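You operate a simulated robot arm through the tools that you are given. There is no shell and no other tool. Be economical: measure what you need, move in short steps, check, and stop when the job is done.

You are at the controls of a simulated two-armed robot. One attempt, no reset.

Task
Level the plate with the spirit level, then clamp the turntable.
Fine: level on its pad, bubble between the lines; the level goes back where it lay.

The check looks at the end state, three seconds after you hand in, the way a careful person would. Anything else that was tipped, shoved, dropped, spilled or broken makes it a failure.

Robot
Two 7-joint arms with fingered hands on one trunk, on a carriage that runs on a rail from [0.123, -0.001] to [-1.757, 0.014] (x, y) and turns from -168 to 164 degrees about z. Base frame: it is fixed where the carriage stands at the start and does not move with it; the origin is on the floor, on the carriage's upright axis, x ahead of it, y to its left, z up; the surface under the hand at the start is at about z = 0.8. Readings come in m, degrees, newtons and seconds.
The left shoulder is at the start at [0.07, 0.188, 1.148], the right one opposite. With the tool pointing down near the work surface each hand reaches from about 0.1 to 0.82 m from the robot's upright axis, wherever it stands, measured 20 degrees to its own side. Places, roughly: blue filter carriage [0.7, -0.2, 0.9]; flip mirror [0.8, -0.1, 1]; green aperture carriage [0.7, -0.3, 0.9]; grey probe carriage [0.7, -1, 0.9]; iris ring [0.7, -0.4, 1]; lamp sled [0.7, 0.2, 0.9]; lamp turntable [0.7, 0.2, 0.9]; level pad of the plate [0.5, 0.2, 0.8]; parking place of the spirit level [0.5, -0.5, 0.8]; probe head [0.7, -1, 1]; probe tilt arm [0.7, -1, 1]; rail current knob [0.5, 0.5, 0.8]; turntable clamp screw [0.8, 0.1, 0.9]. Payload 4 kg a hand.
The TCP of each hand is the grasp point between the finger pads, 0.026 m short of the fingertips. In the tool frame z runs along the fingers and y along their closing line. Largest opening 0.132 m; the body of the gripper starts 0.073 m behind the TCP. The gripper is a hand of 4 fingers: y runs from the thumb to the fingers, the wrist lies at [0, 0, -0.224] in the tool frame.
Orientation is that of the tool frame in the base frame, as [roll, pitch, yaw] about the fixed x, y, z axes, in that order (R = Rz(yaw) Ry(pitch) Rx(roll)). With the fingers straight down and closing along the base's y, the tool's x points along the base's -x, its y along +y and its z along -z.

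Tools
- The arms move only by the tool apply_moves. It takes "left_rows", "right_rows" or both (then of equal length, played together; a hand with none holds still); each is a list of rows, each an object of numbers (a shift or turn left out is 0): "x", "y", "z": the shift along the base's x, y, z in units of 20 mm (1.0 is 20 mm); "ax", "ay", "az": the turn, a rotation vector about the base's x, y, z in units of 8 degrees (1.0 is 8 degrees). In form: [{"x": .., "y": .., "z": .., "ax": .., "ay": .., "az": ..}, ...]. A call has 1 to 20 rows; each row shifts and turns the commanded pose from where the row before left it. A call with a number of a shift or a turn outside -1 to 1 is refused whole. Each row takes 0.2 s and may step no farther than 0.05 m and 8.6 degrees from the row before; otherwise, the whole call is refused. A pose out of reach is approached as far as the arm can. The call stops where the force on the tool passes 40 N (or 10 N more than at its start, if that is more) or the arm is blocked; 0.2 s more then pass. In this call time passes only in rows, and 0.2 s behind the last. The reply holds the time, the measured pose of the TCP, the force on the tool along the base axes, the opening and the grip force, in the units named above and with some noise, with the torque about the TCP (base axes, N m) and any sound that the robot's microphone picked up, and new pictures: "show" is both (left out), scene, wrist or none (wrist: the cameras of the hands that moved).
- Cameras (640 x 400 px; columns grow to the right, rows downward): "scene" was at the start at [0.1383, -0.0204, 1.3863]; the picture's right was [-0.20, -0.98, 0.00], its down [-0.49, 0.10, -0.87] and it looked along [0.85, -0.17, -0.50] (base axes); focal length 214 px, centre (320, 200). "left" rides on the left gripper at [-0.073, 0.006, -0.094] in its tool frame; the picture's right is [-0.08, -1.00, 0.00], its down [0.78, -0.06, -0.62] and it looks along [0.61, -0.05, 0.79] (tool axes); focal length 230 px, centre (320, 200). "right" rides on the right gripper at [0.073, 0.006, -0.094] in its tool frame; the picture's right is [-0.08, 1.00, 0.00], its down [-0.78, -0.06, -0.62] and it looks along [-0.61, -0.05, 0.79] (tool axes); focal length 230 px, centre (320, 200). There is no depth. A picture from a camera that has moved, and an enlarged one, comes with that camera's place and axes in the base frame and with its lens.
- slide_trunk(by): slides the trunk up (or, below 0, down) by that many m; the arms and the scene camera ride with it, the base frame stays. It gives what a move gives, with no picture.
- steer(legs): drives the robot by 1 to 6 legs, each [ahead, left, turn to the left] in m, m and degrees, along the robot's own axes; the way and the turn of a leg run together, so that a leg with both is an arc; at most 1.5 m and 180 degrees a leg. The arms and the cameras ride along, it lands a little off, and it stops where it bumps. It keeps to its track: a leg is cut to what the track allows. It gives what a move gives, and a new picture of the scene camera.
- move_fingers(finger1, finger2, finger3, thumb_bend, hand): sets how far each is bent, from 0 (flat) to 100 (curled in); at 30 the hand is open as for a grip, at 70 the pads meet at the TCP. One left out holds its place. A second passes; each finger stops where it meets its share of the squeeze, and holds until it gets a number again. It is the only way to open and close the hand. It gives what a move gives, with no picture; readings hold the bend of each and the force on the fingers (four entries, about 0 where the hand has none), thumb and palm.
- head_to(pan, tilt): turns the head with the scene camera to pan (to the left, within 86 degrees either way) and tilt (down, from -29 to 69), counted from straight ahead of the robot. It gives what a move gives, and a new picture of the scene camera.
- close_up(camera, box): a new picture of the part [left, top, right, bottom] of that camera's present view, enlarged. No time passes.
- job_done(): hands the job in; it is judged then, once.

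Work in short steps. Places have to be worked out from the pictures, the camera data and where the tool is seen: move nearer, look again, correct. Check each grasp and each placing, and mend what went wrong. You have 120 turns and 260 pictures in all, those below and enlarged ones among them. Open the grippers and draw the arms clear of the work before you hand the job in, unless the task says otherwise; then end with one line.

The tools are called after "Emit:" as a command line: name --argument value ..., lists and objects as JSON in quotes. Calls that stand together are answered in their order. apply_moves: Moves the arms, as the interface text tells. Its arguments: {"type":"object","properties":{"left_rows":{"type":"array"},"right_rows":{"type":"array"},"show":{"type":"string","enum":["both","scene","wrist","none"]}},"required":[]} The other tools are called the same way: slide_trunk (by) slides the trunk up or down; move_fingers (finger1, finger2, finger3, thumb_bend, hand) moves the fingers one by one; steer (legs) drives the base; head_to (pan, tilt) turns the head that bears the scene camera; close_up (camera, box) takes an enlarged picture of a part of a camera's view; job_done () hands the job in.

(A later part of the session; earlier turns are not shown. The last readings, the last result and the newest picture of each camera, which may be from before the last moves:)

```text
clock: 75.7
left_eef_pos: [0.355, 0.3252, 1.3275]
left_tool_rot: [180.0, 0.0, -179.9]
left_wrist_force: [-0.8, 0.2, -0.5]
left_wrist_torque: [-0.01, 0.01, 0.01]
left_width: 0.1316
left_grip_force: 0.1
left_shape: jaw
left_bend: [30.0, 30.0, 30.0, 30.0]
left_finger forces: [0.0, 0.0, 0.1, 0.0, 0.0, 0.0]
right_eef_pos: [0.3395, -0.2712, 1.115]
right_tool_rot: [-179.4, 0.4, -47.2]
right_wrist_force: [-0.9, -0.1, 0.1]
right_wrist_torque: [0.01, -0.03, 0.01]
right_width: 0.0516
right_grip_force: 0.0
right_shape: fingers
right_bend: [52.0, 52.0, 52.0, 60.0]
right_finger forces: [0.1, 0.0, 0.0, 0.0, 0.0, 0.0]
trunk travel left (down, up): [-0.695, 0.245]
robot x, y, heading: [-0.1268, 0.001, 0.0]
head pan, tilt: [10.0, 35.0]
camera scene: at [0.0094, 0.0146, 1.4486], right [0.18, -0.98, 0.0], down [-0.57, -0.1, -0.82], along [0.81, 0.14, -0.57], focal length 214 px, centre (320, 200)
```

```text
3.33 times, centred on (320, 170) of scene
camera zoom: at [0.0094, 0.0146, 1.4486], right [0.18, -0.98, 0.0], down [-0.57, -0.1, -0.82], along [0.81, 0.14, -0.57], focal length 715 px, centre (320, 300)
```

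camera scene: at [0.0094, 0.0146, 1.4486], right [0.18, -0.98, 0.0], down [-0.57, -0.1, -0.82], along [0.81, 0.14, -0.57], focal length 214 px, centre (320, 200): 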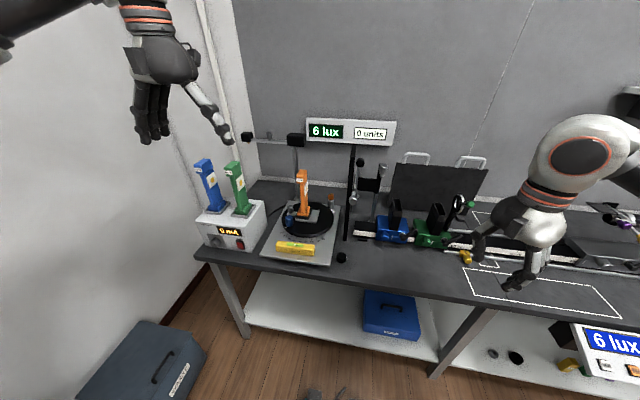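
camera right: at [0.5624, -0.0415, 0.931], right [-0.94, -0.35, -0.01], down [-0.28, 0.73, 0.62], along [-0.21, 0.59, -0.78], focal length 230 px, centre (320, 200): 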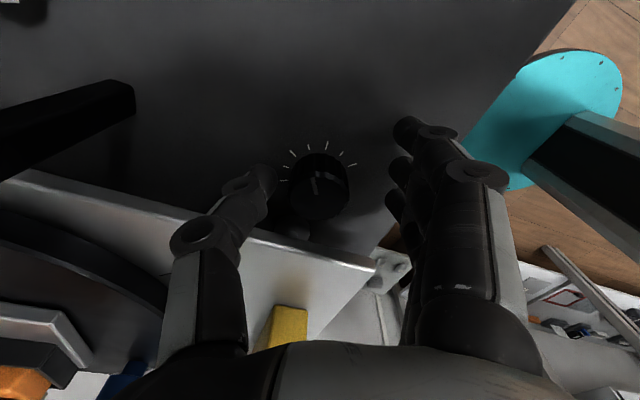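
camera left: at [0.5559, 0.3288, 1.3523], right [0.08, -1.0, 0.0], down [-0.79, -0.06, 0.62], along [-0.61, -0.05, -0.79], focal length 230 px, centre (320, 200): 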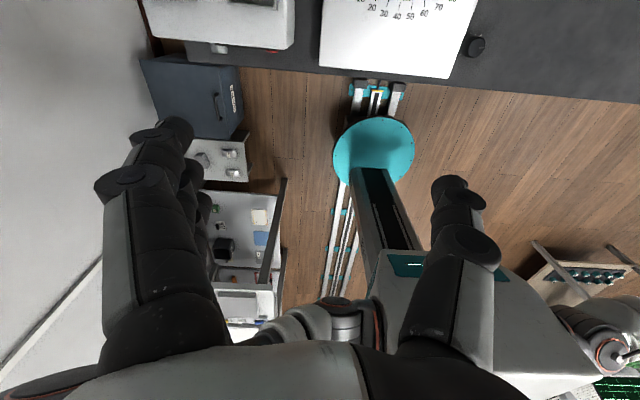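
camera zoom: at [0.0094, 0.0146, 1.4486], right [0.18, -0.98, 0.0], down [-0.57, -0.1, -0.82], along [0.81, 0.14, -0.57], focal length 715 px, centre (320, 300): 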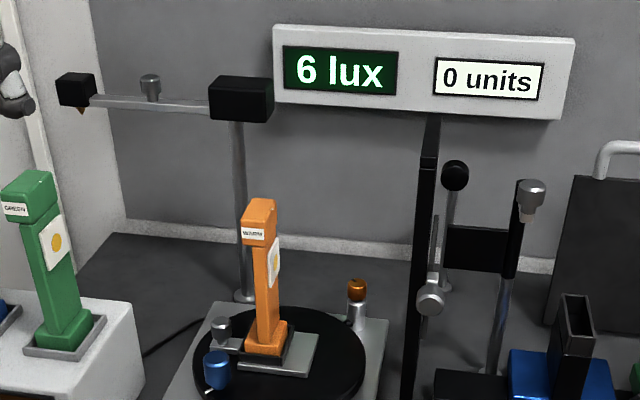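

I place the orange clamp head at about (0.80, 0.107, 0.91), between the lamp (y ≥ 0.19) and the dark upright (y ≈ 0.03). I'll retract the right hand further, raise the trunk and drive forward so the left arm comes in nearly straight from the front.

Emit:
apply_moves --right_rows '[{"x": -1, "z": 0.8}, {"x": -1, "z": 0.8}, {"x": -1, "z": 0.8}, {"x": -1, "z": 0.8}, {"x": -1, "z": 0.8}, {"x": -1}]' --show "none"

Emit:
slide_trunk --by 0.13

Emit:
steer --legs '[[0.24, 0, 0]]'

```text
clock: 77.1
left_eef_pos: [0.3555, 0.3252, 1.3286]
left_tool_rot: [-179.9, 0.0, -179.9]
left_wrist_force: [-0.1, -0.3, -1.1]
left_wrist_torque: [-0.01, -0.01, 0.02]
left_width: 0.1318
left_grip_force: 0.0
left_shape: jaw
left_bend: [30.0, 30.0, 30.0, 30.0]
left_finger forces: [0.0, 0.1, 0.0, 0.1, 0.1, 0.1]
right_eef_pos: [0.2195, -0.2717, 1.1957]
right_tool_rot: [-179.6, 0.3, -47.3]
right_wrist_force: [0.3, -0.1, 0.3]
right_wrist_torque: [-0.03, 0.0, -0.03]
right_width: 0.0516
right_grip_force: 0.0
right_shape: fingers
right_bend: [52.0, 52.0, 52.0, 60.0]
right_finger forces: [0.1, 0.0, 0.0, 0.1, 0.0, 0.0]
trunk travel left (down, up): [-0.695, 0.245]
robot x, y, heading: [-0.1249, 0.0006, 0.2]
head pan, tilt: [10.0, 35.0]
```

```text
clock: 78.7
left_eef_pos: [0.3563, 0.3245, 1.4588]
left_tool_rot: [-180.0, 0.1, -179.7]
left_wrist_force: [0.1, -0.5, -0.6]
left_wrist_torque: [0.0, 0.03, -0.02]
left_width: 0.1319
left_grip_force: 0.0
left_shape: jaw
left_bend: [30.0, 30.0, 30.0, 30.0]
left_finger forces: [0.1, 0.0, 0.1, 0.1, 0.1, 0.0]
right_eef_pos: [0.2209, -0.2724, 1.3239]
right_tool_rot: [-179.6, 0.3, -47.3]
right_wrist_force: [0.1, -0.3, 0.2]
right_wrist_torque: [0.01, 0.01, 0.02]
right_width: 0.0515
right_grip_force: 0.0
right_shape: fingers
right_bend: [52.0, 52.0, 52.0, 60.0]
right_finger forces: [0.0, 0.0, 0.0, 0.0, 0.0, 0.1]
trunk travel left (down, up): [-0.825, 0.115]
robot x, y, heading: [-0.1266, 0.0057, -0.0]
head pan, tilt: [10.0, 35.0]
```

```text
clock: 80.5
left_eef_pos: [0.593, 0.3227, 1.4592]
left_tool_rot: [-180.0, 0.3, -179.8]
left_wrist_force: [-0.1, -0.6, -0.1]
left_wrist_torque: [0.01, -0.05, 0.01]
left_width: 0.1319
left_grip_force: 0.1
left_shape: jaw
left_bend: [30.0, 30.0, 30.0, 30.0]
left_finger forces: [0.0, 0.0, 0.0, 0.0, 0.1, 0.1]
right_eef_pos: [0.4559, -0.2744, 1.3249]
right_tool_rot: [-179.4, 0.2, -47.1]
right_wrist_force: [0.8, -0.9, 0.5]
right_wrist_torque: [-0.01, -0.04, 0.0]
right_width: 0.0517
right_grip_force: 0.2
right_shape: fingers
right_bend: [52.0, 52.0, 52.0, 60.0]
right_finger forces: [0.1, 0.0, 0.0, 0.0, 0.0, 0.0]
trunk travel left (down, up): [-0.825, 0.115]
robot x, y, heading: [0.1122, -0.0053, 0.3]
head pan, tilt: [10.0, 35.0]
camera scene: at [0.245, 0.0126, 1.579], right [0.18, -0.98, 0.0], down [-0.56, -0.1, -0.82], along [0.81, 0.14, -0.57], focal length 214 px, centre (320, 200)
```

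scene: 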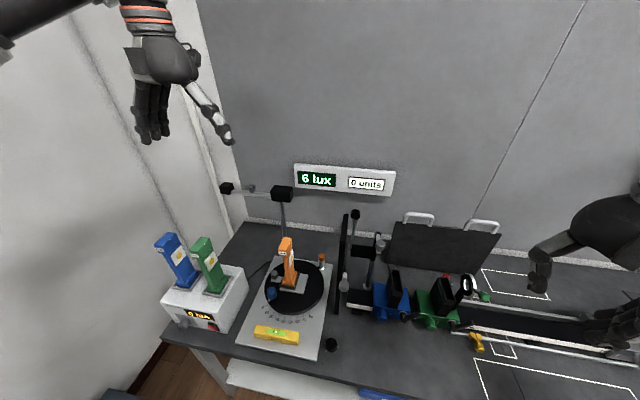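

I'll bring the left hand high above the clamp area and look down with its wrist camera.

Emit:
close_up --camera "scene" --box '[250, 190, 410, 310]'

Emit:
apply_moves --left_rows '[{"y": -1, "x": 0.5, "z": -0.8}, {"y": -1, "x": 0.5, "z": -0.8}, {"y": -1, "x": 0.6, "z": -0.8}, {"y": -1, "x": 0.6, "z": -0.8}, {"y": -1, "x": 0.6, "z": -0.8}, {"y": -1, "x": 0.6, "z": -0.8}, {"y": -1, "x": 0.6, "z": -0.8}, {"y": -1, "x": 0.6, "z": -0.8}, {"y": -1, "x": 0.6, "z": -0.8}, {"y": -1, "x": 0.6, "z": -0.8}, {"y": -0.7, "x": 0.6, "z": -0.8}]'

Emit:
close_up --camera "left" --box '[160, 0, 480, 250]'

```text
3.33 times, centred on (330, 250) of scene
camera zoom: at [0.245, 0.0126, 1.579], right [0.18, -0.98, 0.0], down [-0.56, -0.1, -0.82], along [0.81, 0.14, -0.57], focal length 715 px, centre (287, 33)
```

zoom: 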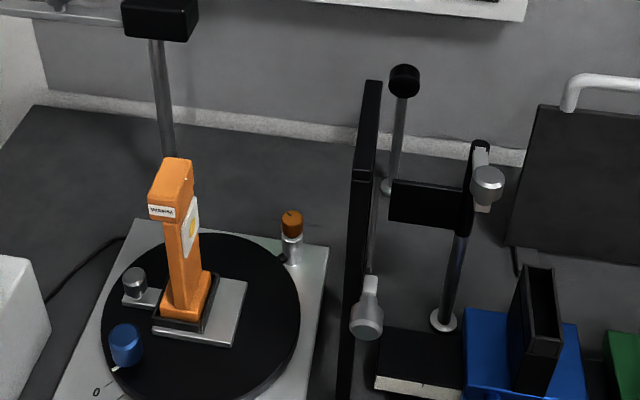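

```text
clock: 82.9
left_eef_pos: [0.7249, 0.1065, 1.2818]
left_tool_rot: [-180.0, 0.0, -179.8]
left_wrist_force: [0.8, -0.6, 0.1]
left_wrist_torque: [0.01, 0.04, -0.02]
left_width: 0.1316
left_grip_force: 0.0
left_shape: jaw
left_bend: [30.0, 30.0, 30.0, 30.0]
left_finger forces: [0.0, 0.1, 0.1, 0.0, 0.0, 0.0]
right_eef_pos: [0.4584, -0.2753, 1.3243]
right_tool_rot: [-179.5, 0.3, -47.3]
right_wrist_force: [-0.4, 0.2, 0.0]
right_wrist_torque: [0.01, 0.05, 0.0]
right_width: 0.0516
right_grip_force: 0.1
right_shape: fingers
right_bend: [52.0, 52.0, 52.0, 60.0]
right_finger forces: [0.1, 0.0, 0.0, 0.0, 0.0, 0.1]
trunk travel left (down, up): [-0.825, 0.115]
robot x, y, heading: [0.1137, 0.0006, 0.2]
head pan, tilt: [10.0, 35.0]
camera scene: at [0.2489, 0.0119, 1.5786], right [0.18, -0.98, 0.0], down [-0.56, -0.1, -0.82], along [0.81, 0.14, -0.57], focal length 214 px, centre (320, 200)
camera left: at [0.7975, 0.1133, 1.3757], right [0.08, -1.0, 0.0], down [-0.78, -0.06, 0.62], along [-0.61, -0.05, -0.79], focal length 230 px, centre (320, 200)
```

scene: 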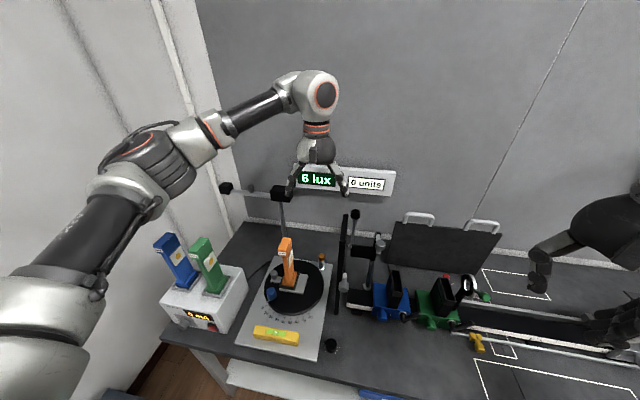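
left: 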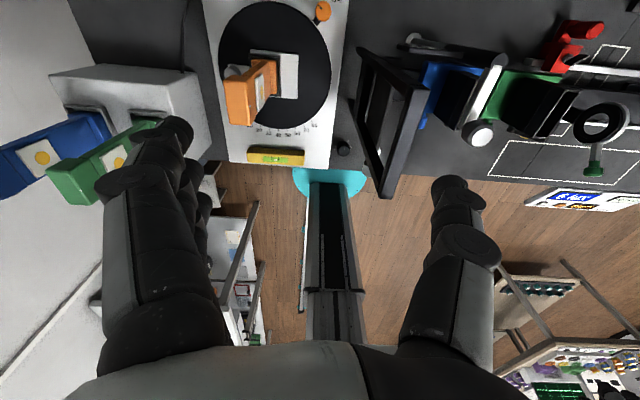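

```text
1.60 times, centred on (320, 125) of left
camera zoom: at [0.7975, 0.1133, 1.3757], right [0.08, -1.0, 0.0], down [-0.78, -0.06, 0.62], along [-0.61, -0.05, -0.79], focal length 368 px, centre (320, 320)
```

zoom: 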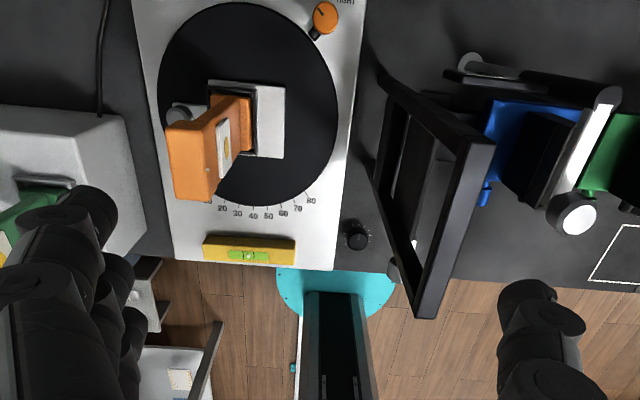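

The clamp is an orange knob with a pointer and a printed mark ("…IGHT") beside it. I'll move over it to read the marks.

Emit:
apply_moves --left_rows '[{"x": 0.85, "z": -0.5}, {"x": 0.85, "z": -0.5}, {"x": 0.85, "z": -0.5}, {"x": 0.85, "z": -0.5}, {"x": 0.85, "z": -0.5}]' --show "wrist"

Emit:
close_up --camera "left" --box '[240, 0, 440, 140]'

Emit:
close_up --camera "scene" --box '[170, 40, 410, 290]'

```text
clock: 84.1
left_eef_pos: [0.8127, 0.1062, 1.2327]
left_tool_rot: [180.0, 0.0, -179.7]
left_wrist_force: [-0.6, -0.2, 0.1]
left_wrist_torque: [0.01, 0.03, 0.0]
left_width: 0.132
left_grip_force: 0.0
left_shape: jaw
left_bend: [30.0, 30.0, 30.0, 30.0]
left_finger forces: [0.0, 0.1, 0.0, 0.0, 0.1, 0.0]
right_eef_pos: [0.4587, -0.2738, 1.3246]
right_tool_rot: [-179.5, 0.2, -47.2]
right_wrist_force: [-0.2, 0.6, 0.3]
right_wrist_torque: [0.0, 0.01, -0.03]
right_width: 0.0515
right_grip_force: 0.1
right_shape: fingers
right_bend: [52.0, 52.0, 52.0, 60.0]
right_finger forces: [0.1, 0.1, 0.0, 0.0, 0.1, 0.0]
trunk travel left (down, up): [-0.825, 0.115]
robot x, y, heading: [0.1116, -0.0003, 0.1]
head pan, tilt: [10.0, 35.0]
camera left: at [0.8843, 0.1142, 1.3268], right [0.08, -1.0, 0.0], down [-0.78, -0.06, 0.62], along [-0.61, -0.05, -0.79], focal length 230 px, centre (320, 200)
```

left: 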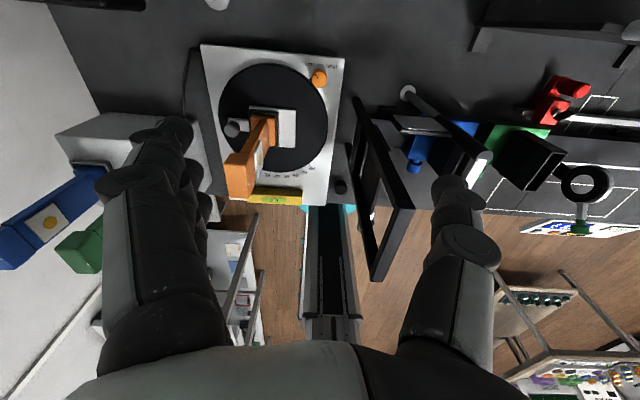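

```text
2.86 times, centred on (340, 70) of left
camera zoom: at [0.8843, 0.1142, 1.3268], right [0.08, -1.0, 0.0], down [-0.78, -0.06, 0.62], along [-0.61, -0.05, -0.79], focal length 657 px, centre (263, 571)
```

zoom: 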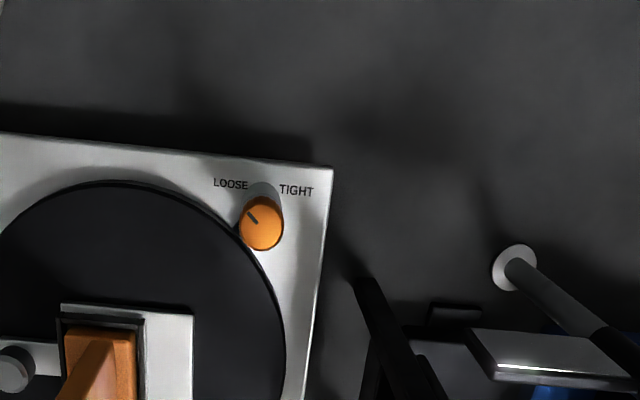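

```text
1.60 times, centred on (290, 165) of scene
camera zoom: at [0.2491, 0.0118, 1.5786], right [0.18, -0.98, 0.0], down [-0.57, -0.1, -0.82], along [0.81, 0.14, -0.57], focal length 343 px, centre (368, 256)
```

zoom: 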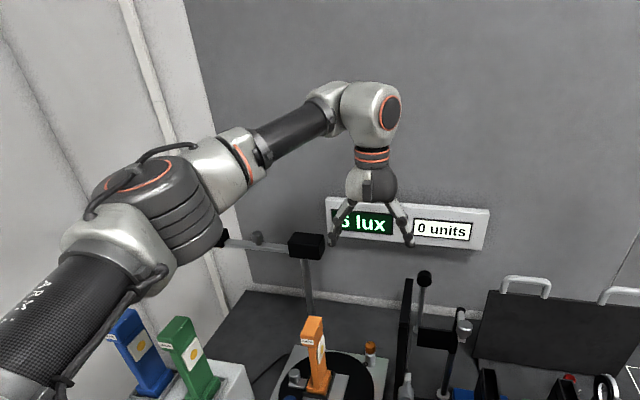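

The knob reads LOOSE (left) / TIGHT (right), with the pointer now at LOOSE, so it needs about 90° clockwise. I'll pre-turn the hand +40°, narrow the opening, and go down partway above it.

Emit:
move_fingers --hand "left" --finger1 50 --finger2 50 --finger3 50 --thumb_bend 50

Emit:
apply_moves --left_rows '[{"az": 1}, {"az": 1}, {"az": 1}, {"az": 1}, {"az": 1}, {"z": -1, "x": -0.15}, {"z": -1}, {"z": -1}, {"z": -1}, {"z": -1}, {"z": -1}, {"z": -1}, {"z": -1}, {"z": -1}, {"z": -1}]'

Emit:
close_up --camera "left" --box '[210, 60, 430, 220]'

Emit:
close_up --camera "scene" --box '[210, 130, 410, 290]'

```text
clock: 85.1
left_eef_pos: [0.8103, 0.1096, 1.2336]
left_tool_rot: [179.9, 0.0, -179.8]
left_wrist_force: [-0.3, 0.7, -0.5]
left_wrist_torque: [-0.04, -0.01, 0.01]
left_width: 0.0714
left_grip_force: 0.1
left_shape: fingers
left_bend: [50.0, 50.0, 50.0, 50.0]
left_finger forces: [0.1, 0.1, 0.1, 0.0, 0.0, 0.0]
right_eef_pos: [0.4596, -0.273, 1.3252]
right_tool_rot: [-179.6, 0.2, -47.2]
right_wrist_force: [-0.5, -0.3, 0.3]
right_wrist_torque: [0.02, 0.03, 0.03]
right_width: 0.0514
right_grip_force: 0.0
right_shape: fingers
right_bend: [52.0, 52.0, 52.0, 60.0]
right_finger forces: [0.1, 0.0, 0.1, 0.1, 0.1, 0.0]
trunk travel left (down, up): [-0.825, 0.115]
robot x, y, heading: [0.1104, -0.0004, 0.3]
head pan, tilt: [10.0, 35.0]
```

```text
clock: 88.3
left_eef_pos: [0.8069, 0.1104, 1.0321]
left_tool_rot: [-179.9, -0.1, -139.9]
left_wrist_force: [-0.4, 0.2, -0.3]
left_wrist_torque: [-0.06, -0.01, 0.02]
left_width: 0.0717
left_grip_force: 0.1
left_shape: fingers
left_bend: [50.0, 50.0, 50.0, 50.0]
left_finger forces: [0.0, 0.1, 0.1, 0.0, 0.0, 0.1]
right_eef_pos: [0.459, -0.2738, 1.3248]
right_tool_rot: [-179.5, 0.4, -47.3]
right_wrist_force: [-0.3, -0.3, -0.2]
right_wrist_torque: [0.01, -0.01, 0.03]
right_width: 0.0519
right_grip_force: 0.1
right_shape: fingers
right_bend: [52.0, 52.0, 52.0, 60.0]
right_finger forces: [0.0, 0.1, 0.0, 0.0, 0.1, 0.0]
trunk travel left (down, up): [-0.825, 0.115]
robot x, y, heading: [0.1065, -0.0008, 0.6]
head pan, tilt: [10.0, 35.0]
camera scene: at [0.2486, 0.0127, 1.5787], right [0.18, -0.98, 0.0], down [-0.56, -0.1, -0.82], along [0.81, 0.14, -0.57], focal length 214 px, centre (320, 200)
camera left: at [0.8586, 0.1612, 1.1262], right [0.7, -0.71, 0.0], down [-0.56, -0.55, 0.62], along [-0.44, -0.43, -0.79], focal length 230 px, centre (320, 200)
```

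scene: 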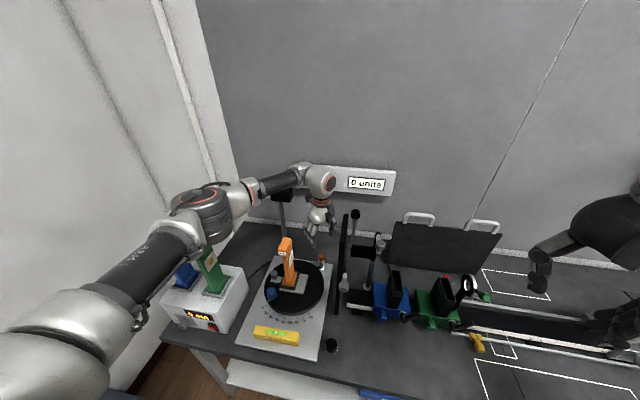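
left: 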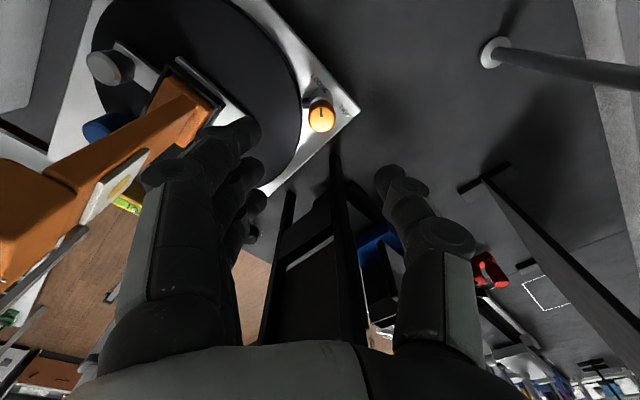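

```text
2.50 times, centred on (320, 140) of left
camera zoom: at [0.8586, 0.1612, 1.1262], right [0.7, -0.71, 0.0], down [-0.56, -0.55, 0.62], along [-0.44, -0.43, -0.79], focal length 575 px, centre (320, 350)
```

zoom: 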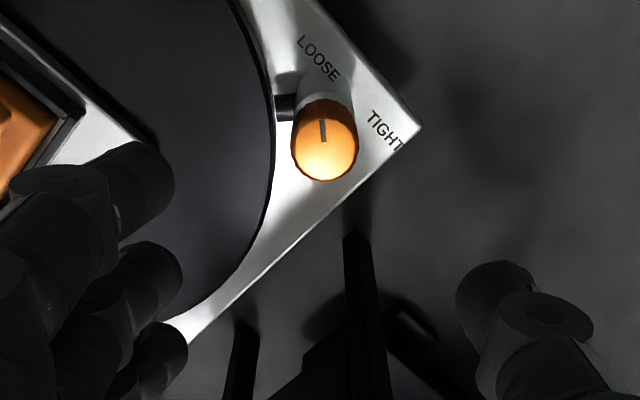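

```text
2.50 times, centred on (310, 210) of scene
camera zoom: at [0.2486, 0.0127, 1.5787], right [0.18, -0.98, 0.0], down [-0.56, -0.1, -0.82], along [0.81, 0.14, -0.57], focal length 536 px, centre (345, 175)
```

zoom: 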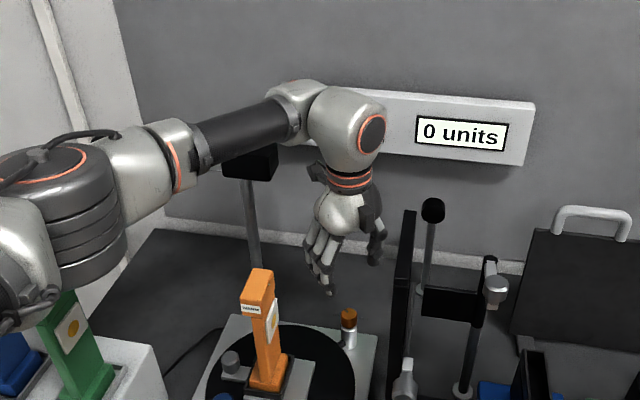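

The TCP is right over the knob (0.808, 0.109), and the pointer aims at LOOSE. I'll go down to just above it and check clearances.

Emit:
apply_moves --left_rows '[{"z": -1, "x": 0.05, "y": -0.1}, {"z": -1}, {"z": -1}, {"z": -1}, {"z": -0.6}]'

Emit:
close_up --camera "left" --box '[210, 60, 430, 220]'

Emit:
close_up --camera "scene" --box '[210, 180, 370, 300]'

```text
clock: 89.5
left_eef_pos: [0.8074, 0.1065, 0.9412]
left_tool_rot: [179.9, 0.1, -140.0]
left_wrist_force: [-0.2, -0.1, 0.6]
left_wrist_torque: [-0.04, 0.01, 0.02]
left_width: 0.0713
left_grip_force: 0.0
left_shape: fingers
left_bend: [50.0, 50.0, 50.0, 50.0]
left_finger forces: [0.1, 0.0, 0.0, 0.0, 0.0, 0.0]
right_eef_pos: [0.459, -0.2739, 1.3253]
right_tool_rot: [-179.5, 0.3, -47.2]
right_wrist_force: [0.3, 0.8, 0.2]
right_wrist_torque: [0.0, -0.01, -0.01]
right_width: 0.0516
right_grip_force: 0.0
right_shape: fingers
right_bend: [52.0, 52.0, 52.0, 60.0]
right_finger forces: [0.0, 0.0, 0.1, 0.0, 0.0, 0.0]
trunk travel left (down, up): [-0.825, 0.115]
robot x, y, heading: [0.1142, 0.0023, 0.3]
head pan, tilt: [10.0, 35.0]
camera scene: at [0.2484, 0.0126, 1.5787], right [0.18, -0.98, 0.0], down [-0.56, -0.1, -0.82], along [0.81, 0.14, -0.57], focal length 214 px, centre (320, 200)
camera left: at [0.8592, 0.1587, 1.0356], right [0.7, -0.71, 0.0], down [-0.56, -0.55, 0.62], along [-0.44, -0.43, -0.79], focal length 230 px, centre (320, 200)
```

scene: 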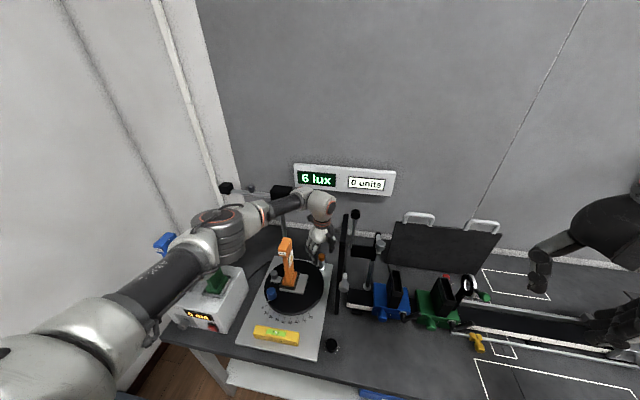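
left: 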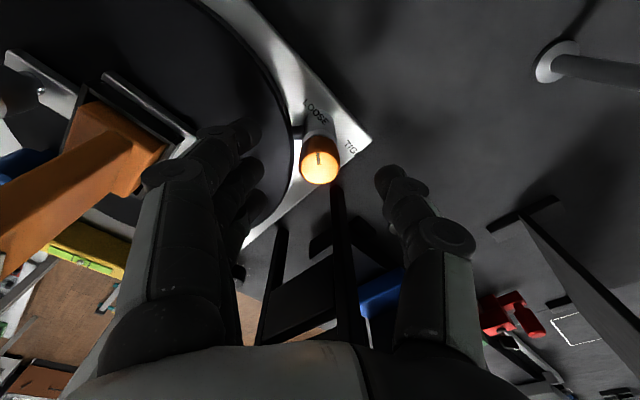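

```text
2.50 times, centred on (320, 140) of left
camera zoom: at [0.8592, 0.1587, 1.0356], right [0.7, -0.71, 0.0], down [-0.56, -0.55, 0.62], along [-0.44, -0.43, -0.79], focal length 575 px, centre (320, 350)
```

zoom: 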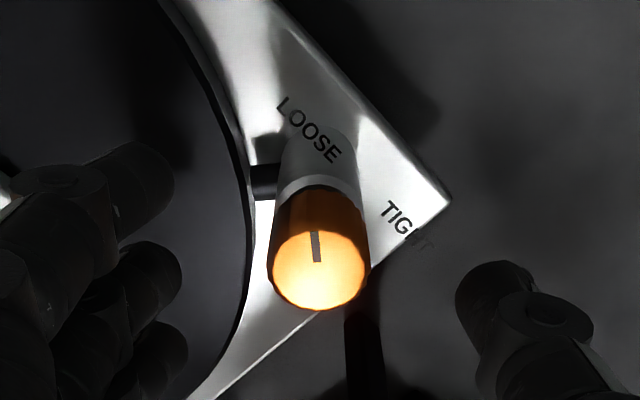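

```text
3.33 times, centred on (290, 240) of scene
camera zoom: at [0.2484, 0.0126, 1.5787], right [0.18, -0.98, 0.0], down [-0.56, -0.1, -0.82], along [0.81, 0.14, -0.57], focal length 715 px, centre (420, 67)
```

zoom: 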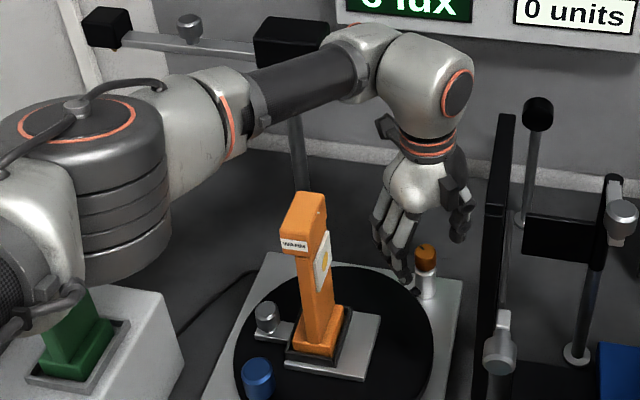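

The elbow is well clear of the lamps, and the knob is centred. I'll go down 34 mm more and close on it.

Emit:
apply_moves --left_rows '[{"z": -0.6}, {"z": -0.6}, {"z": -0.5}]' --show "wrist"

Emit:
move_fingers --hand "left" --finger1 58 --finger2 58 --finger3 58 --thumb_bend 58

Emit:
move_fingers --hand "left" --finger1 68 --finger2 68 --finger3 68 --thumb_bend 68

Emit:
close_up --camera "left" --box '[210, 60, 430, 220]'

Emit:
close_up --camera "scene" --box '[210, 180, 370, 300]'

```text
clock: 90.3
left_eef_pos: [0.8071, 0.1073, 0.9071]
left_tool_rot: [180.0, 0.0, -139.8]
left_wrist_force: [-0.2, -0.3, -0.2]
left_wrist_torque: [-0.02, 0.02, -0.01]
left_width: 0.0714
left_grip_force: 0.1
left_shape: fingers
left_bend: [50.0, 50.0, 50.0, 50.0]
left_finger forces: [0.0, 0.1, 0.1, 0.0, 0.0, 0.1]
right_eef_pos: [0.4603, -0.2738, 1.3248]
right_tool_rot: [-179.5, 0.3, -47.2]
right_wrist_force: [-0.8, 0.3, 0.2]
right_wrist_torque: [-0.01, 0.0, -0.02]
right_width: 0.0514
right_grip_force: 0.0
right_shape: fingers
right_bend: [52.0, 52.0, 52.0, 60.0]
right_finger forces: [0.0, 0.0, 0.0, 0.0, 0.0, 0.0]
trunk travel left (down, up): [-0.825, 0.115]
robot x, y, heading: [0.1128, -0.0011, 0.5]
head pan, tilt: [10.0, 35.0]
camera left: at [0.8585, 0.1591, 1.001], right [0.7, -0.71, 0.0], down [-0.56, -0.55, 0.62], along [-0.44, -0.43, -0.79], focal length 230 px, centre (320, 200)
```

left: 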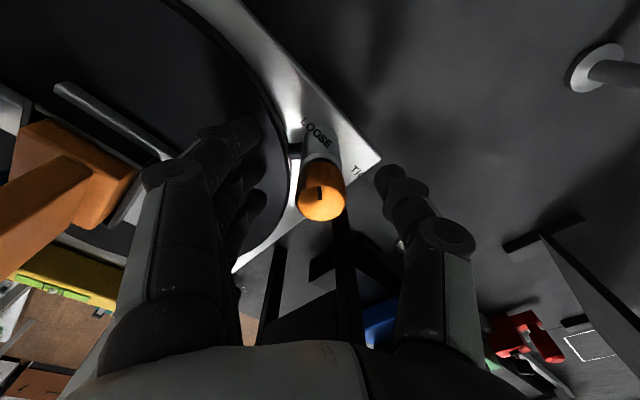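

```text
clock: 91.3
left_eef_pos: [0.8067, 0.1073, 0.9084]
left_tool_rot: [-180.0, 0.1, -139.7]
left_wrist_force: [-0.3, -0.9, 0.4]
left_wrist_torque: [-0.06, 0.04, 0.04]
left_width: 0.049
left_grip_force: 0.0
left_shape: fingers
left_bend: [57.0, 57.0, 57.0, 57.0]
left_finger forces: [0.0, 0.0, 0.1, 0.0, 0.0, 0.1]
right_eef_pos: [0.4587, -0.2732, 1.3246]
right_tool_rot: [-179.5, 0.3, -47.2]
right_wrist_force: [-0.5, 0.2, -0.5]
right_wrist_torque: [0.03, -0.02, 0.0]
right_width: 0.0516
right_grip_force: 0.0
right_shape: fingers
right_bend: [52.0, 52.0, 52.0, 60.0]
right_finger forces: [0.0, 0.0, 0.0, 0.0, 0.1, 0.0]
trunk travel left (down, up): [-0.825, 0.115]
robot x, y, heading: [0.1137, -0.0007, 0.0]
head pan, tilt: [10.0, 35.0]
```

```text
clock: 92.3
left_eef_pos: [0.8063, 0.1074, 0.9068]
left_tool_rot: [179.9, 0.0, -139.8]
left_wrist_force: [1.4, -1.3, -0.5]
left_wrist_torque: [-0.01, -0.01, 0.03]
left_width: 0.0238
left_grip_force: 3.8
left_shape: fingers
left_bend: [68.0, 63.0, 68.0, 66.0]
left_finger forces: [0.1, 3.6, 0.0, 0.0, 5.0, 0.1]
right_eef_pos: [0.4581, -0.2741, 1.324]
right_tool_rot: [-179.5, 0.3, -47.2]
right_wrist_force: [0.0, -0.5, 0.5]
right_wrist_torque: [-0.03, 0.0, -0.02]
right_width: 0.0517
right_grip_force: 0.1
right_shape: fingers
right_bend: [52.0, 52.0, 52.0, 60.0]
right_finger forces: [0.0, 0.0, 0.0, 0.0, 0.0, 0.1]
trunk travel left (down, up): [-0.825, 0.115]
robot x, y, heading: [0.1158, 0.0006, 0.2]
head pan, tilt: [10.0, 35.0]
```

```text
2.50 times, centred on (320, 140) of left
camera zoom: at [0.8589, 0.1592, 1.0012], right [0.7, -0.71, 0.0], down [-0.56, -0.55, 0.62], along [-0.44, -0.43, -0.79], focal length 575 px, centre (320, 350)
```

zoom: 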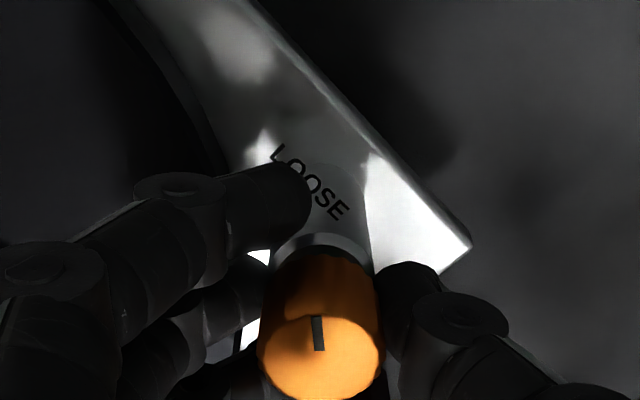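

```text
3.33 times, centred on (290, 240) of scene
camera zoom: at [0.2484, 0.0124, 1.5786], right [0.18, -0.98, 0.0], down [-0.56, -0.1, -0.82], along [0.81, 0.14, -0.57], focal length 715 px, centre (420, 67)
```

zoom: 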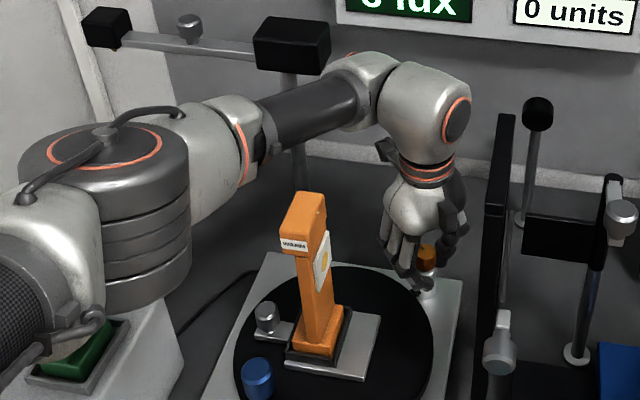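

The knob is gripped with no side load. I'll turn clockwise 40° first and check.

Emit:
apply_moves --left_rows '[{"az": -0.7}, {"az": -0.7}, {"az": -0.7}, {"az": -0.7}, {"az": -0.7}, {"az": -0.7}, {"az": -0.8}]' --show "wrist"

Emit:
close_up --camera "left" --box '[210, 60, 430, 220]'

Emit:
close_up --camera "scene" --box '[210, 180, 370, 300]'

```text
clock: 93.9
left_eef_pos: [0.806, 0.1084, 0.9069]
left_tool_rot: [180.0, 0.1, -179.9]
left_wrist_force: [-3.5, -0.6, 2.7]
left_wrist_torque: [0.0, 0.07, 0.12]
left_width: 0.0228
left_grip_force: 4.6
left_shape: fingers
left_bend: [68.0, 63.0, 68.0, 66.0]
left_finger forces: [0.1, 5.6, 0.1, 0.0, 4.3, 0.1]
right_eef_pos: [0.4583, -0.2749, 1.3246]
right_tool_rot: [-179.5, 0.2, -47.2]
right_wrist_force: [0.3, -0.8, 0.3]
right_wrist_torque: [-0.02, 0.01, -0.02]
right_width: 0.0514
right_grip_force: 0.1
right_shape: fingers
right_bend: [52.0, 52.0, 52.0, 60.0]
right_finger forces: [0.1, 0.0, 0.0, 0.0, 0.0, 0.1]
trunk travel left (down, up): [-0.825, 0.115]
robot x, y, heading: [0.108, 0.0021, 0.2]
head pan, tilt: [10.0, 35.0]
camera left: at [0.8774, 0.1138, 1.0009], right [0.08, -1.0, 0.0], down [-0.79, -0.06, 0.62], along [-0.61, -0.05, -0.79], focal length 230 px, centre (320, 200)
```

left: 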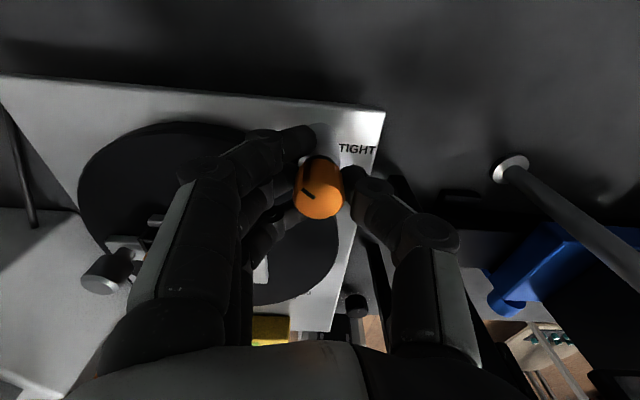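

```text
2.50 times, centred on (320, 140) of left
camera zoom: at [0.8774, 0.1138, 1.0009], right [0.08, -1.0, 0.0], down [-0.79, -0.06, 0.62], along [-0.61, -0.05, -0.79], focal length 575 px, centre (320, 350)
```

zoom: 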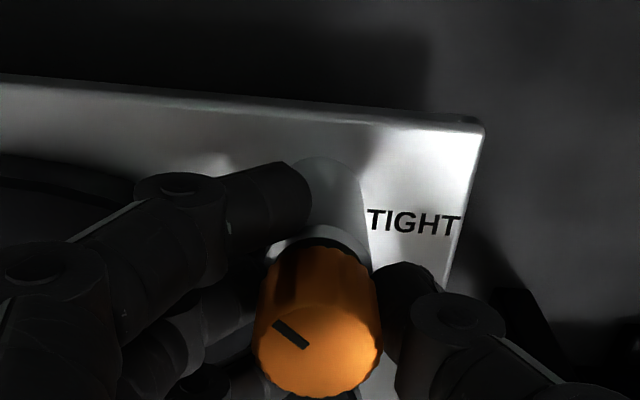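

```text
3.33 times, centred on (290, 240) of scene
camera zoom: at [0.2469, 0.0126, 1.5788], right [0.18, -0.98, 0.0], down [-0.56, -0.1, -0.82], along [0.81, 0.14, -0.57], focal length 715 px, centre (420, 67)
```

zoom: 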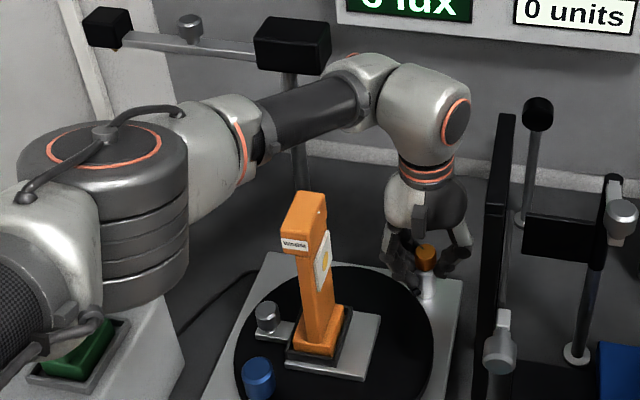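

The hand slipped: the pointer still aims at LOOSE. I'll test whether a firmer squeeze is possible by commanding more bend here.

Emit:
move_fingers --hand "left" --finger2 95 --thumb_bend 95

```text
clock: 94.9
left_eef_pos: [0.8055, 0.105, 0.9075]
left_tool_rot: [180.0, 0.0, -180.0]
left_wrist_force: [-10.1, -16.5, -11.0]
left_wrist_torque: [-0.08, 0.17, -0.02]
left_width: 0.019
left_grip_force: 20.2
left_shape: fingers
left_bend: [68.0, 66.0, 68.0, 69.0]
left_finger forces: [0.1, 9.5, 0.1, 0.1, 31.4, 0.0]
right_eef_pos: [0.4578, -0.2764, 1.324]
right_tool_rot: [-179.4, 0.3, -47.2]
right_wrist_force: [0.2, -0.8, -0.4]
right_wrist_torque: [-0.02, 0.01, 0.01]
right_width: 0.0517
right_grip_force: 0.0
right_shape: fingers
right_bend: [52.0, 52.0, 52.0, 60.0]
right_finger forces: [0.1, 0.1, 0.0, 0.0, 0.0, 0.0]
trunk travel left (down, up): [-0.825, 0.115]
robot x, y, heading: [0.1139, -0.0006, 0.1]
head pan, tilt: [10.0, 35.0]
```

A firmer squeeze is available. I'll release, turn the hand back to +45°, and regrip with more bend, keeping the thumb more moderate so the side load stays balanced.

Emit:
move_fingers --hand "left" --finger1 56 --finger2 56 --finger3 56 --thumb_bend 56

Emit:
apply_moves --left_rows '[{"az": 0.94}, {"az": 0.94}, {"az": 0.94}, {"az": 0.94}, {"az": 0.94}, {"az": 0.94}]' --show "none"

Emit:
move_fingers --hand "left" --finger1 68 --finger2 95 --finger3 68 --thumb_bend 75

Emit:
close_up --camera "left" --box '[210, 60, 430, 220]'

```text
clock: 95.9
left_eef_pos: [0.8062, 0.1091, 0.9068]
left_tool_rot: [179.9, 0.0, -179.7]
left_wrist_force: [-0.3, 0.5, -0.3]
left_wrist_torque: [-0.04, -0.04, -0.01]
left_width: 0.0502
left_grip_force: 0.1
left_shape: fingers
left_bend: [56.0, 56.0, 56.0, 56.0]
left_finger forces: [0.0, 0.0, 0.0, 0.1, 0.0, 0.0]
right_eef_pos: [0.4592, -0.2735, 1.3254]
right_tool_rot: [-179.5, 0.3, -47.2]
right_wrist_force: [-0.6, 0.4, -0.1]
right_wrist_torque: [0.01, -0.01, 0.0]
right_width: 0.0515
right_grip_force: 0.0
right_shape: fingers
right_bend: [52.0, 52.0, 52.0, 60.0]
right_finger forces: [0.0, 0.0, 0.0, 0.0, 0.0, 0.0]
trunk travel left (down, up): [-0.825, 0.115]
robot x, y, heading: [0.1131, 0.0018, 0.4]
head pan, tilt: [10.0, 35.0]
```

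```text
clock: 97.3
left_eef_pos: [0.8052, 0.1068, 0.9074]
left_tool_rot: [180.0, 0.1, -134.6]
left_wrist_force: [0.3, 0.6, -0.3]
left_wrist_torque: [0.01, 0.01, -0.02]
left_width: 0.0508
left_grip_force: 0.1
left_shape: fingers
left_bend: [56.0, 56.0, 56.0, 56.0]
left_finger forces: [0.0, 0.0, 0.0, 0.1, 0.1, 0.0]
right_eef_pos: [0.459, -0.2728, 1.3258]
right_tool_rot: [-179.4, 0.3, -47.2]
right_wrist_force: [0.2, 0.4, -0.1]
right_wrist_torque: [-0.01, 0.02, -0.01]
right_width: 0.0515
right_grip_force: 0.1
right_shape: fingers
right_bend: [52.0, 52.0, 52.0, 60.0]
right_finger forces: [0.1, 0.1, 0.1, 0.0, 0.1, 0.0]
trunk travel left (down, up): [-0.825, 0.115]
robot x, y, heading: [0.1095, -0.0036, -0.0]
head pan, tilt: [10.0, 35.0]
```

```text
clock: 98.3
left_eef_pos: [0.8074, 0.1073, 0.9067]
left_tool_rot: [180.0, -0.1, -134.6]
left_wrist_force: [4.3, -4.5, -2.2]
left_wrist_torque: [-0.08, -0.07, 0.0]
left_width: 0.023
left_grip_force: 11.5
left_shape: fingers
left_bend: [68.0, 65.0, 68.0, 67.0]
left_finger forces: [0.0, 8.5, 0.0, 0.0, 13.9, 0.0]
right_eef_pos: [0.4592, -0.2741, 1.3252]
right_tool_rot: [-179.5, 0.2, -47.3]
right_wrist_force: [0.7, 0.6, 0.0]
right_wrist_torque: [0.01, -0.01, 0.0]
right_width: 0.0516
right_grip_force: 0.1
right_shape: fingers
right_bend: [52.0, 52.0, 52.0, 60.0]
right_finger forces: [0.1, 0.0, 0.1, 0.1, 0.0, 0.0]
trunk travel left (down, up): [-0.825, 0.115]
robot x, y, heading: [0.1115, -0.0026, 0.1]
head pan, tilt: [10.0, 35.0]
```

```text
2.50 times, centred on (320, 140) of left
camera zoom: at [0.8531, 0.1623, 1.0002], right [0.76, -0.65, 0.0], down [-0.51, -0.6, 0.62], along [-0.4, -0.47, -0.79], focal length 575 px, centre (320, 350)
```

zoom: 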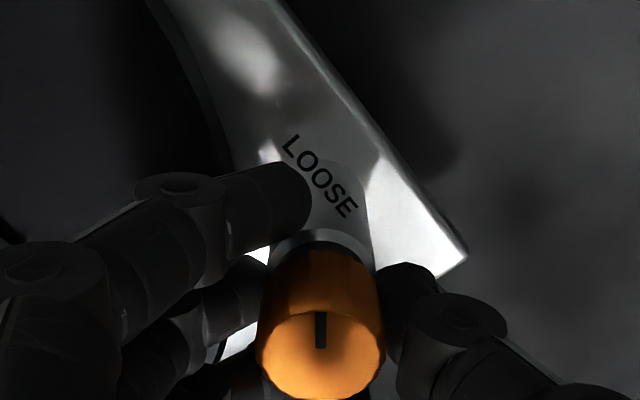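

Forces are now 8.5 N and 14 N, nearly balanced. I'll turn clockwise 40° again, slowly.

Emit:
apply_moves --left_rows '[{"az": -0.5}, {"az": -0.5}, {"az": -0.5}, {"az": -0.5}, {"az": -0.5}, {"az": -0.5}, {"az": -0.5}, {"az": -0.5}, {"az": -0.5}, {"az": -0.5}]' --show "none"

Emit:
close_up --camera "left" --box '[210, 60, 430, 220]'

```text
clock: 100.5
left_eef_pos: [0.8047, 0.1066, 0.9067]
left_tool_rot: [-179.9, 0.1, -174.7]
left_wrist_force: [-4.2, -3.9, 4.4]
left_wrist_torque: [-0.14, 0.06, 0.11]
left_width: 0.0212
left_grip_force: 10.6
left_shape: fingers
left_bend: [68.0, 64.0, 68.0, 69.0]
left_finger forces: [0.0, 10.3, 0.0, 0.0, 11.8, 0.1]
right_eef_pos: [0.4566, -0.2751, 1.3251]
right_tool_rot: [-179.4, 0.2, -47.2]
right_wrist_force: [-0.1, -0.2, 0.9]
right_wrist_torque: [0.0, -0.03, -0.01]
right_width: 0.0516
right_grip_force: 0.1
right_shape: fingers
right_bend: [52.0, 52.0, 52.0, 60.0]
right_finger forces: [0.1, 0.0, 0.1, 0.0, 0.1, 0.1]
trunk travel left (down, up): [-0.825, 0.115]
robot x, y, heading: [0.1126, -0.0023, 0.1]
head pan, tilt: [10.0, 35.0]
```

```text
2.50 times, centred on (320, 140) of left
camera zoom: at [0.8761, 0.1194, 1.0015], right [0.17, -0.99, 0.0], down [-0.78, -0.13, 0.61], along [-0.61, -0.1, -0.79], focal length 575 px, centre (320, 350)
```

zoom: 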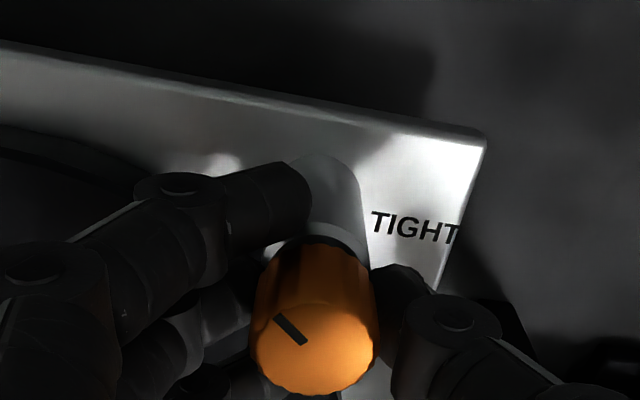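

The knob slipped again. The orange head spans only z ≈ 0.889–0.909 while my fingertips reach 0.881, so I'm probably squeezing the fixed post below it. I'll release, raise 10 mm, turn back and regrip.

Emit:
move_fingers --hand "left" --finger1 56 --finger2 56 --finger3 56 --thumb_bend 56

Emit:
apply_moves --left_rows '[{"z": 0.5}, {"az": 0.8}, {"az": 0.8}, {"az": 0.8}, {"az": 0.8}, {"az": 0.9}, {"az": 0.9, "x": 0.1, "y": 0.05}]' --show "none"

Emit:
move_fingers --hand "left" --finger1 68 --finger2 95 --finger3 68 --thumb_bend 75

Emit:
close_up --camera "left" --box '[210, 60, 430, 220]'

Emit:
apply_moves --left_rows '[{"az": -0.5}, {"az": -0.5}, {"az": -0.5}]' --show "none"

Emit:
close_up --camera "left" --box '[210, 60, 430, 220]'

```text
clock: 101.5
left_eef_pos: [0.8061, 0.107, 0.9057]
left_tool_rot: [-180.0, 0.0, -174.6]
left_wrist_force: [-0.2, 0.0, -0.2]
left_wrist_torque: [0.02, -0.02, 0.02]
left_width: 0.0506
left_grip_force: 0.1
left_shape: fingers
left_bend: [56.0, 56.0, 56.0, 56.0]
left_finger forces: [0.0, 0.0, 0.0, 0.0, 0.0, 0.0]
right_eef_pos: [0.4602, -0.2735, 1.3242]
right_tool_rot: [-179.5, 0.3, -47.2]
right_wrist_force: [0.4, 1.0, -0.4]
right_wrist_torque: [0.0, -0.02, 0.01]
right_width: 0.0516
right_grip_force: 0.2
right_shape: fingers
right_bend: [52.0, 52.0, 52.0, 60.0]
right_finger forces: [0.1, 0.0, 0.1, 0.0, 0.0, 0.1]
trunk travel left (down, up): [-0.825, 0.115]
robot x, y, heading: [0.1093, -0.0013, 0.3]
head pan, tilt: [10.0, 35.0]
```

```text
clock: 103.1
left_eef_pos: [0.8081, 0.1077, 0.9157]
left_tool_rot: [-180.0, 0.0, -134.6]
left_wrist_force: [-0.5, -0.2, 0.4]
left_wrist_torque: [-0.01, -0.04, 0.01]
left_width: 0.0505
left_grip_force: 0.1
left_shape: fingers
left_bend: [56.0, 56.0, 56.0, 56.0]
left_finger forces: [0.0, 0.0, 0.0, 0.1, 0.0, 0.0]
right_eef_pos: [0.4592, -0.2733, 1.3238]
right_tool_rot: [-179.5, 0.3, -47.1]
right_wrist_force: [-0.1, 0.4, -0.5]
right_wrist_torque: [0.0, 0.0, 0.01]
right_width: 0.0518
right_grip_force: 0.0
right_shape: fingers
right_bend: [52.0, 52.0, 52.0, 60.0]
right_finger forces: [0.1, 0.0, 0.0, 0.0, 0.1, 0.1]
trunk travel left (down, up): [-0.825, 0.115]
robot x, y, heading: [0.1131, 0.0014, 0.3]
head pan, tilt: [10.0, 35.0]
```

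```text
clock: 104.1
left_eef_pos: [0.8077, 0.107, 0.9167]
left_tool_rot: [179.9, 0.0, -134.7]
left_wrist_force: [2.4, -4.1, -4.0]
left_wrist_torque: [-0.03, 0.0, -0.02]
left_width: 0.0225
left_grip_force: 11.3
left_shape: fingers
left_bend: [68.0, 64.0, 68.0, 67.0]
left_finger forces: [0.0, 8.8, 0.1, 0.0, 14.1, 0.1]
right_eef_pos: [0.4584, -0.2745, 1.3236]
right_tool_rot: [-179.4, 0.3, -47.2]
right_wrist_force: [0.3, 0.0, 1.0]
right_wrist_torque: [0.03, 0.01, 0.02]
right_width: 0.0518
right_grip_force: 0.0
right_shape: fingers
right_bend: [52.0, 52.0, 52.0, 60.0]
right_finger forces: [0.0, 0.0, 0.0, 0.1, 0.0, 0.1]
trunk travel left (down, up): [-0.825, 0.115]
robot x, y, heading: [0.1112, -0.0016, 0.3]
head pan, tilt: [10.0, 35.0]
```

```text
2.50 times, centred on (320, 140) of left
camera zoom: at [0.8554, 0.1631, 1.01], right [0.76, -0.65, 0.0], down [-0.51, -0.6, 0.62], along [-0.4, -0.47, -0.79], focal length 575 px, centre (320, 350)
```

zoom: 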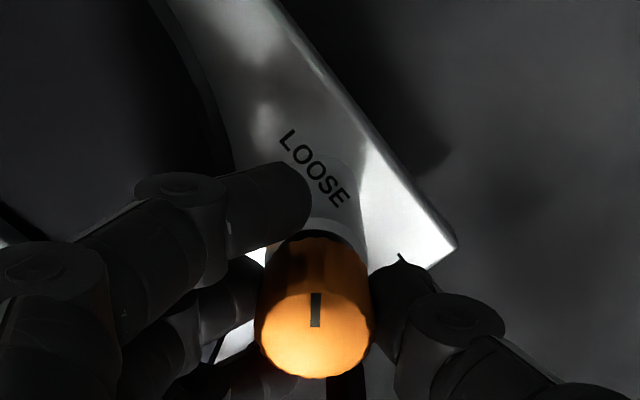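

```text
clock: 104.9
left_eef_pos: [0.8091, 0.1067, 0.916]
left_tool_rot: [180.0, 0.0, -146.9]
left_wrist_force: [-0.6, -6.6, -5.0]
left_wrist_torque: [-0.06, 0.07, -0.02]
left_width: 0.0226
left_grip_force: 10.9
left_shape: fingers
left_bend: [68.0, 64.0, 68.0, 67.0]
left_finger forces: [0.0, 9.0, 0.0, 0.0, 13.9, 0.0]
right_eef_pos: [0.4588, -0.2746, 1.3241]
right_tool_rot: [-179.5, 0.3, -47.2]
right_wrist_force: [0.2, -0.7, 0.3]
right_wrist_torque: [0.02, -0.02, 0.0]
right_width: 0.0515
right_grip_force: 0.0
right_shape: fingers
right_bend: [52.0, 52.0, 52.0, 60.0]
right_finger forces: [0.1, 0.0, 0.1, 0.1, 0.1, 0.0]
trunk travel left (down, up): [-0.825, 0.115]
robot x, y, heading: [0.1132, -0.0012, 0.3]
head pan, tilt: [10.0, 35.0]
```

```text
2.50 times, centred on (320, 140) of left
camera zoom: at [0.8661, 0.1521, 1.0101], right [0.61, -0.79, 0.0], down [-0.62, -0.48, 0.62], along [-0.49, -0.38, -0.79], focal length 575 px, centre (320, 350)
```

zoom: 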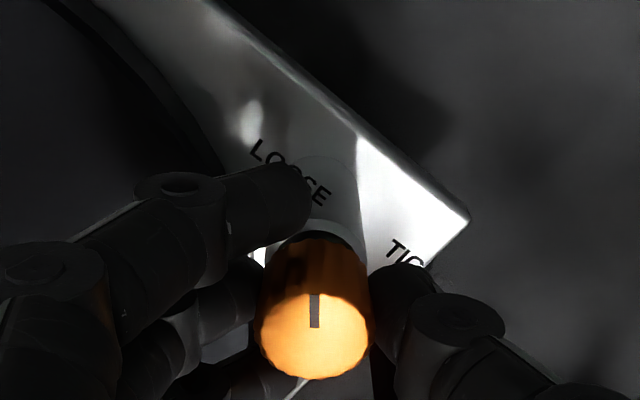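

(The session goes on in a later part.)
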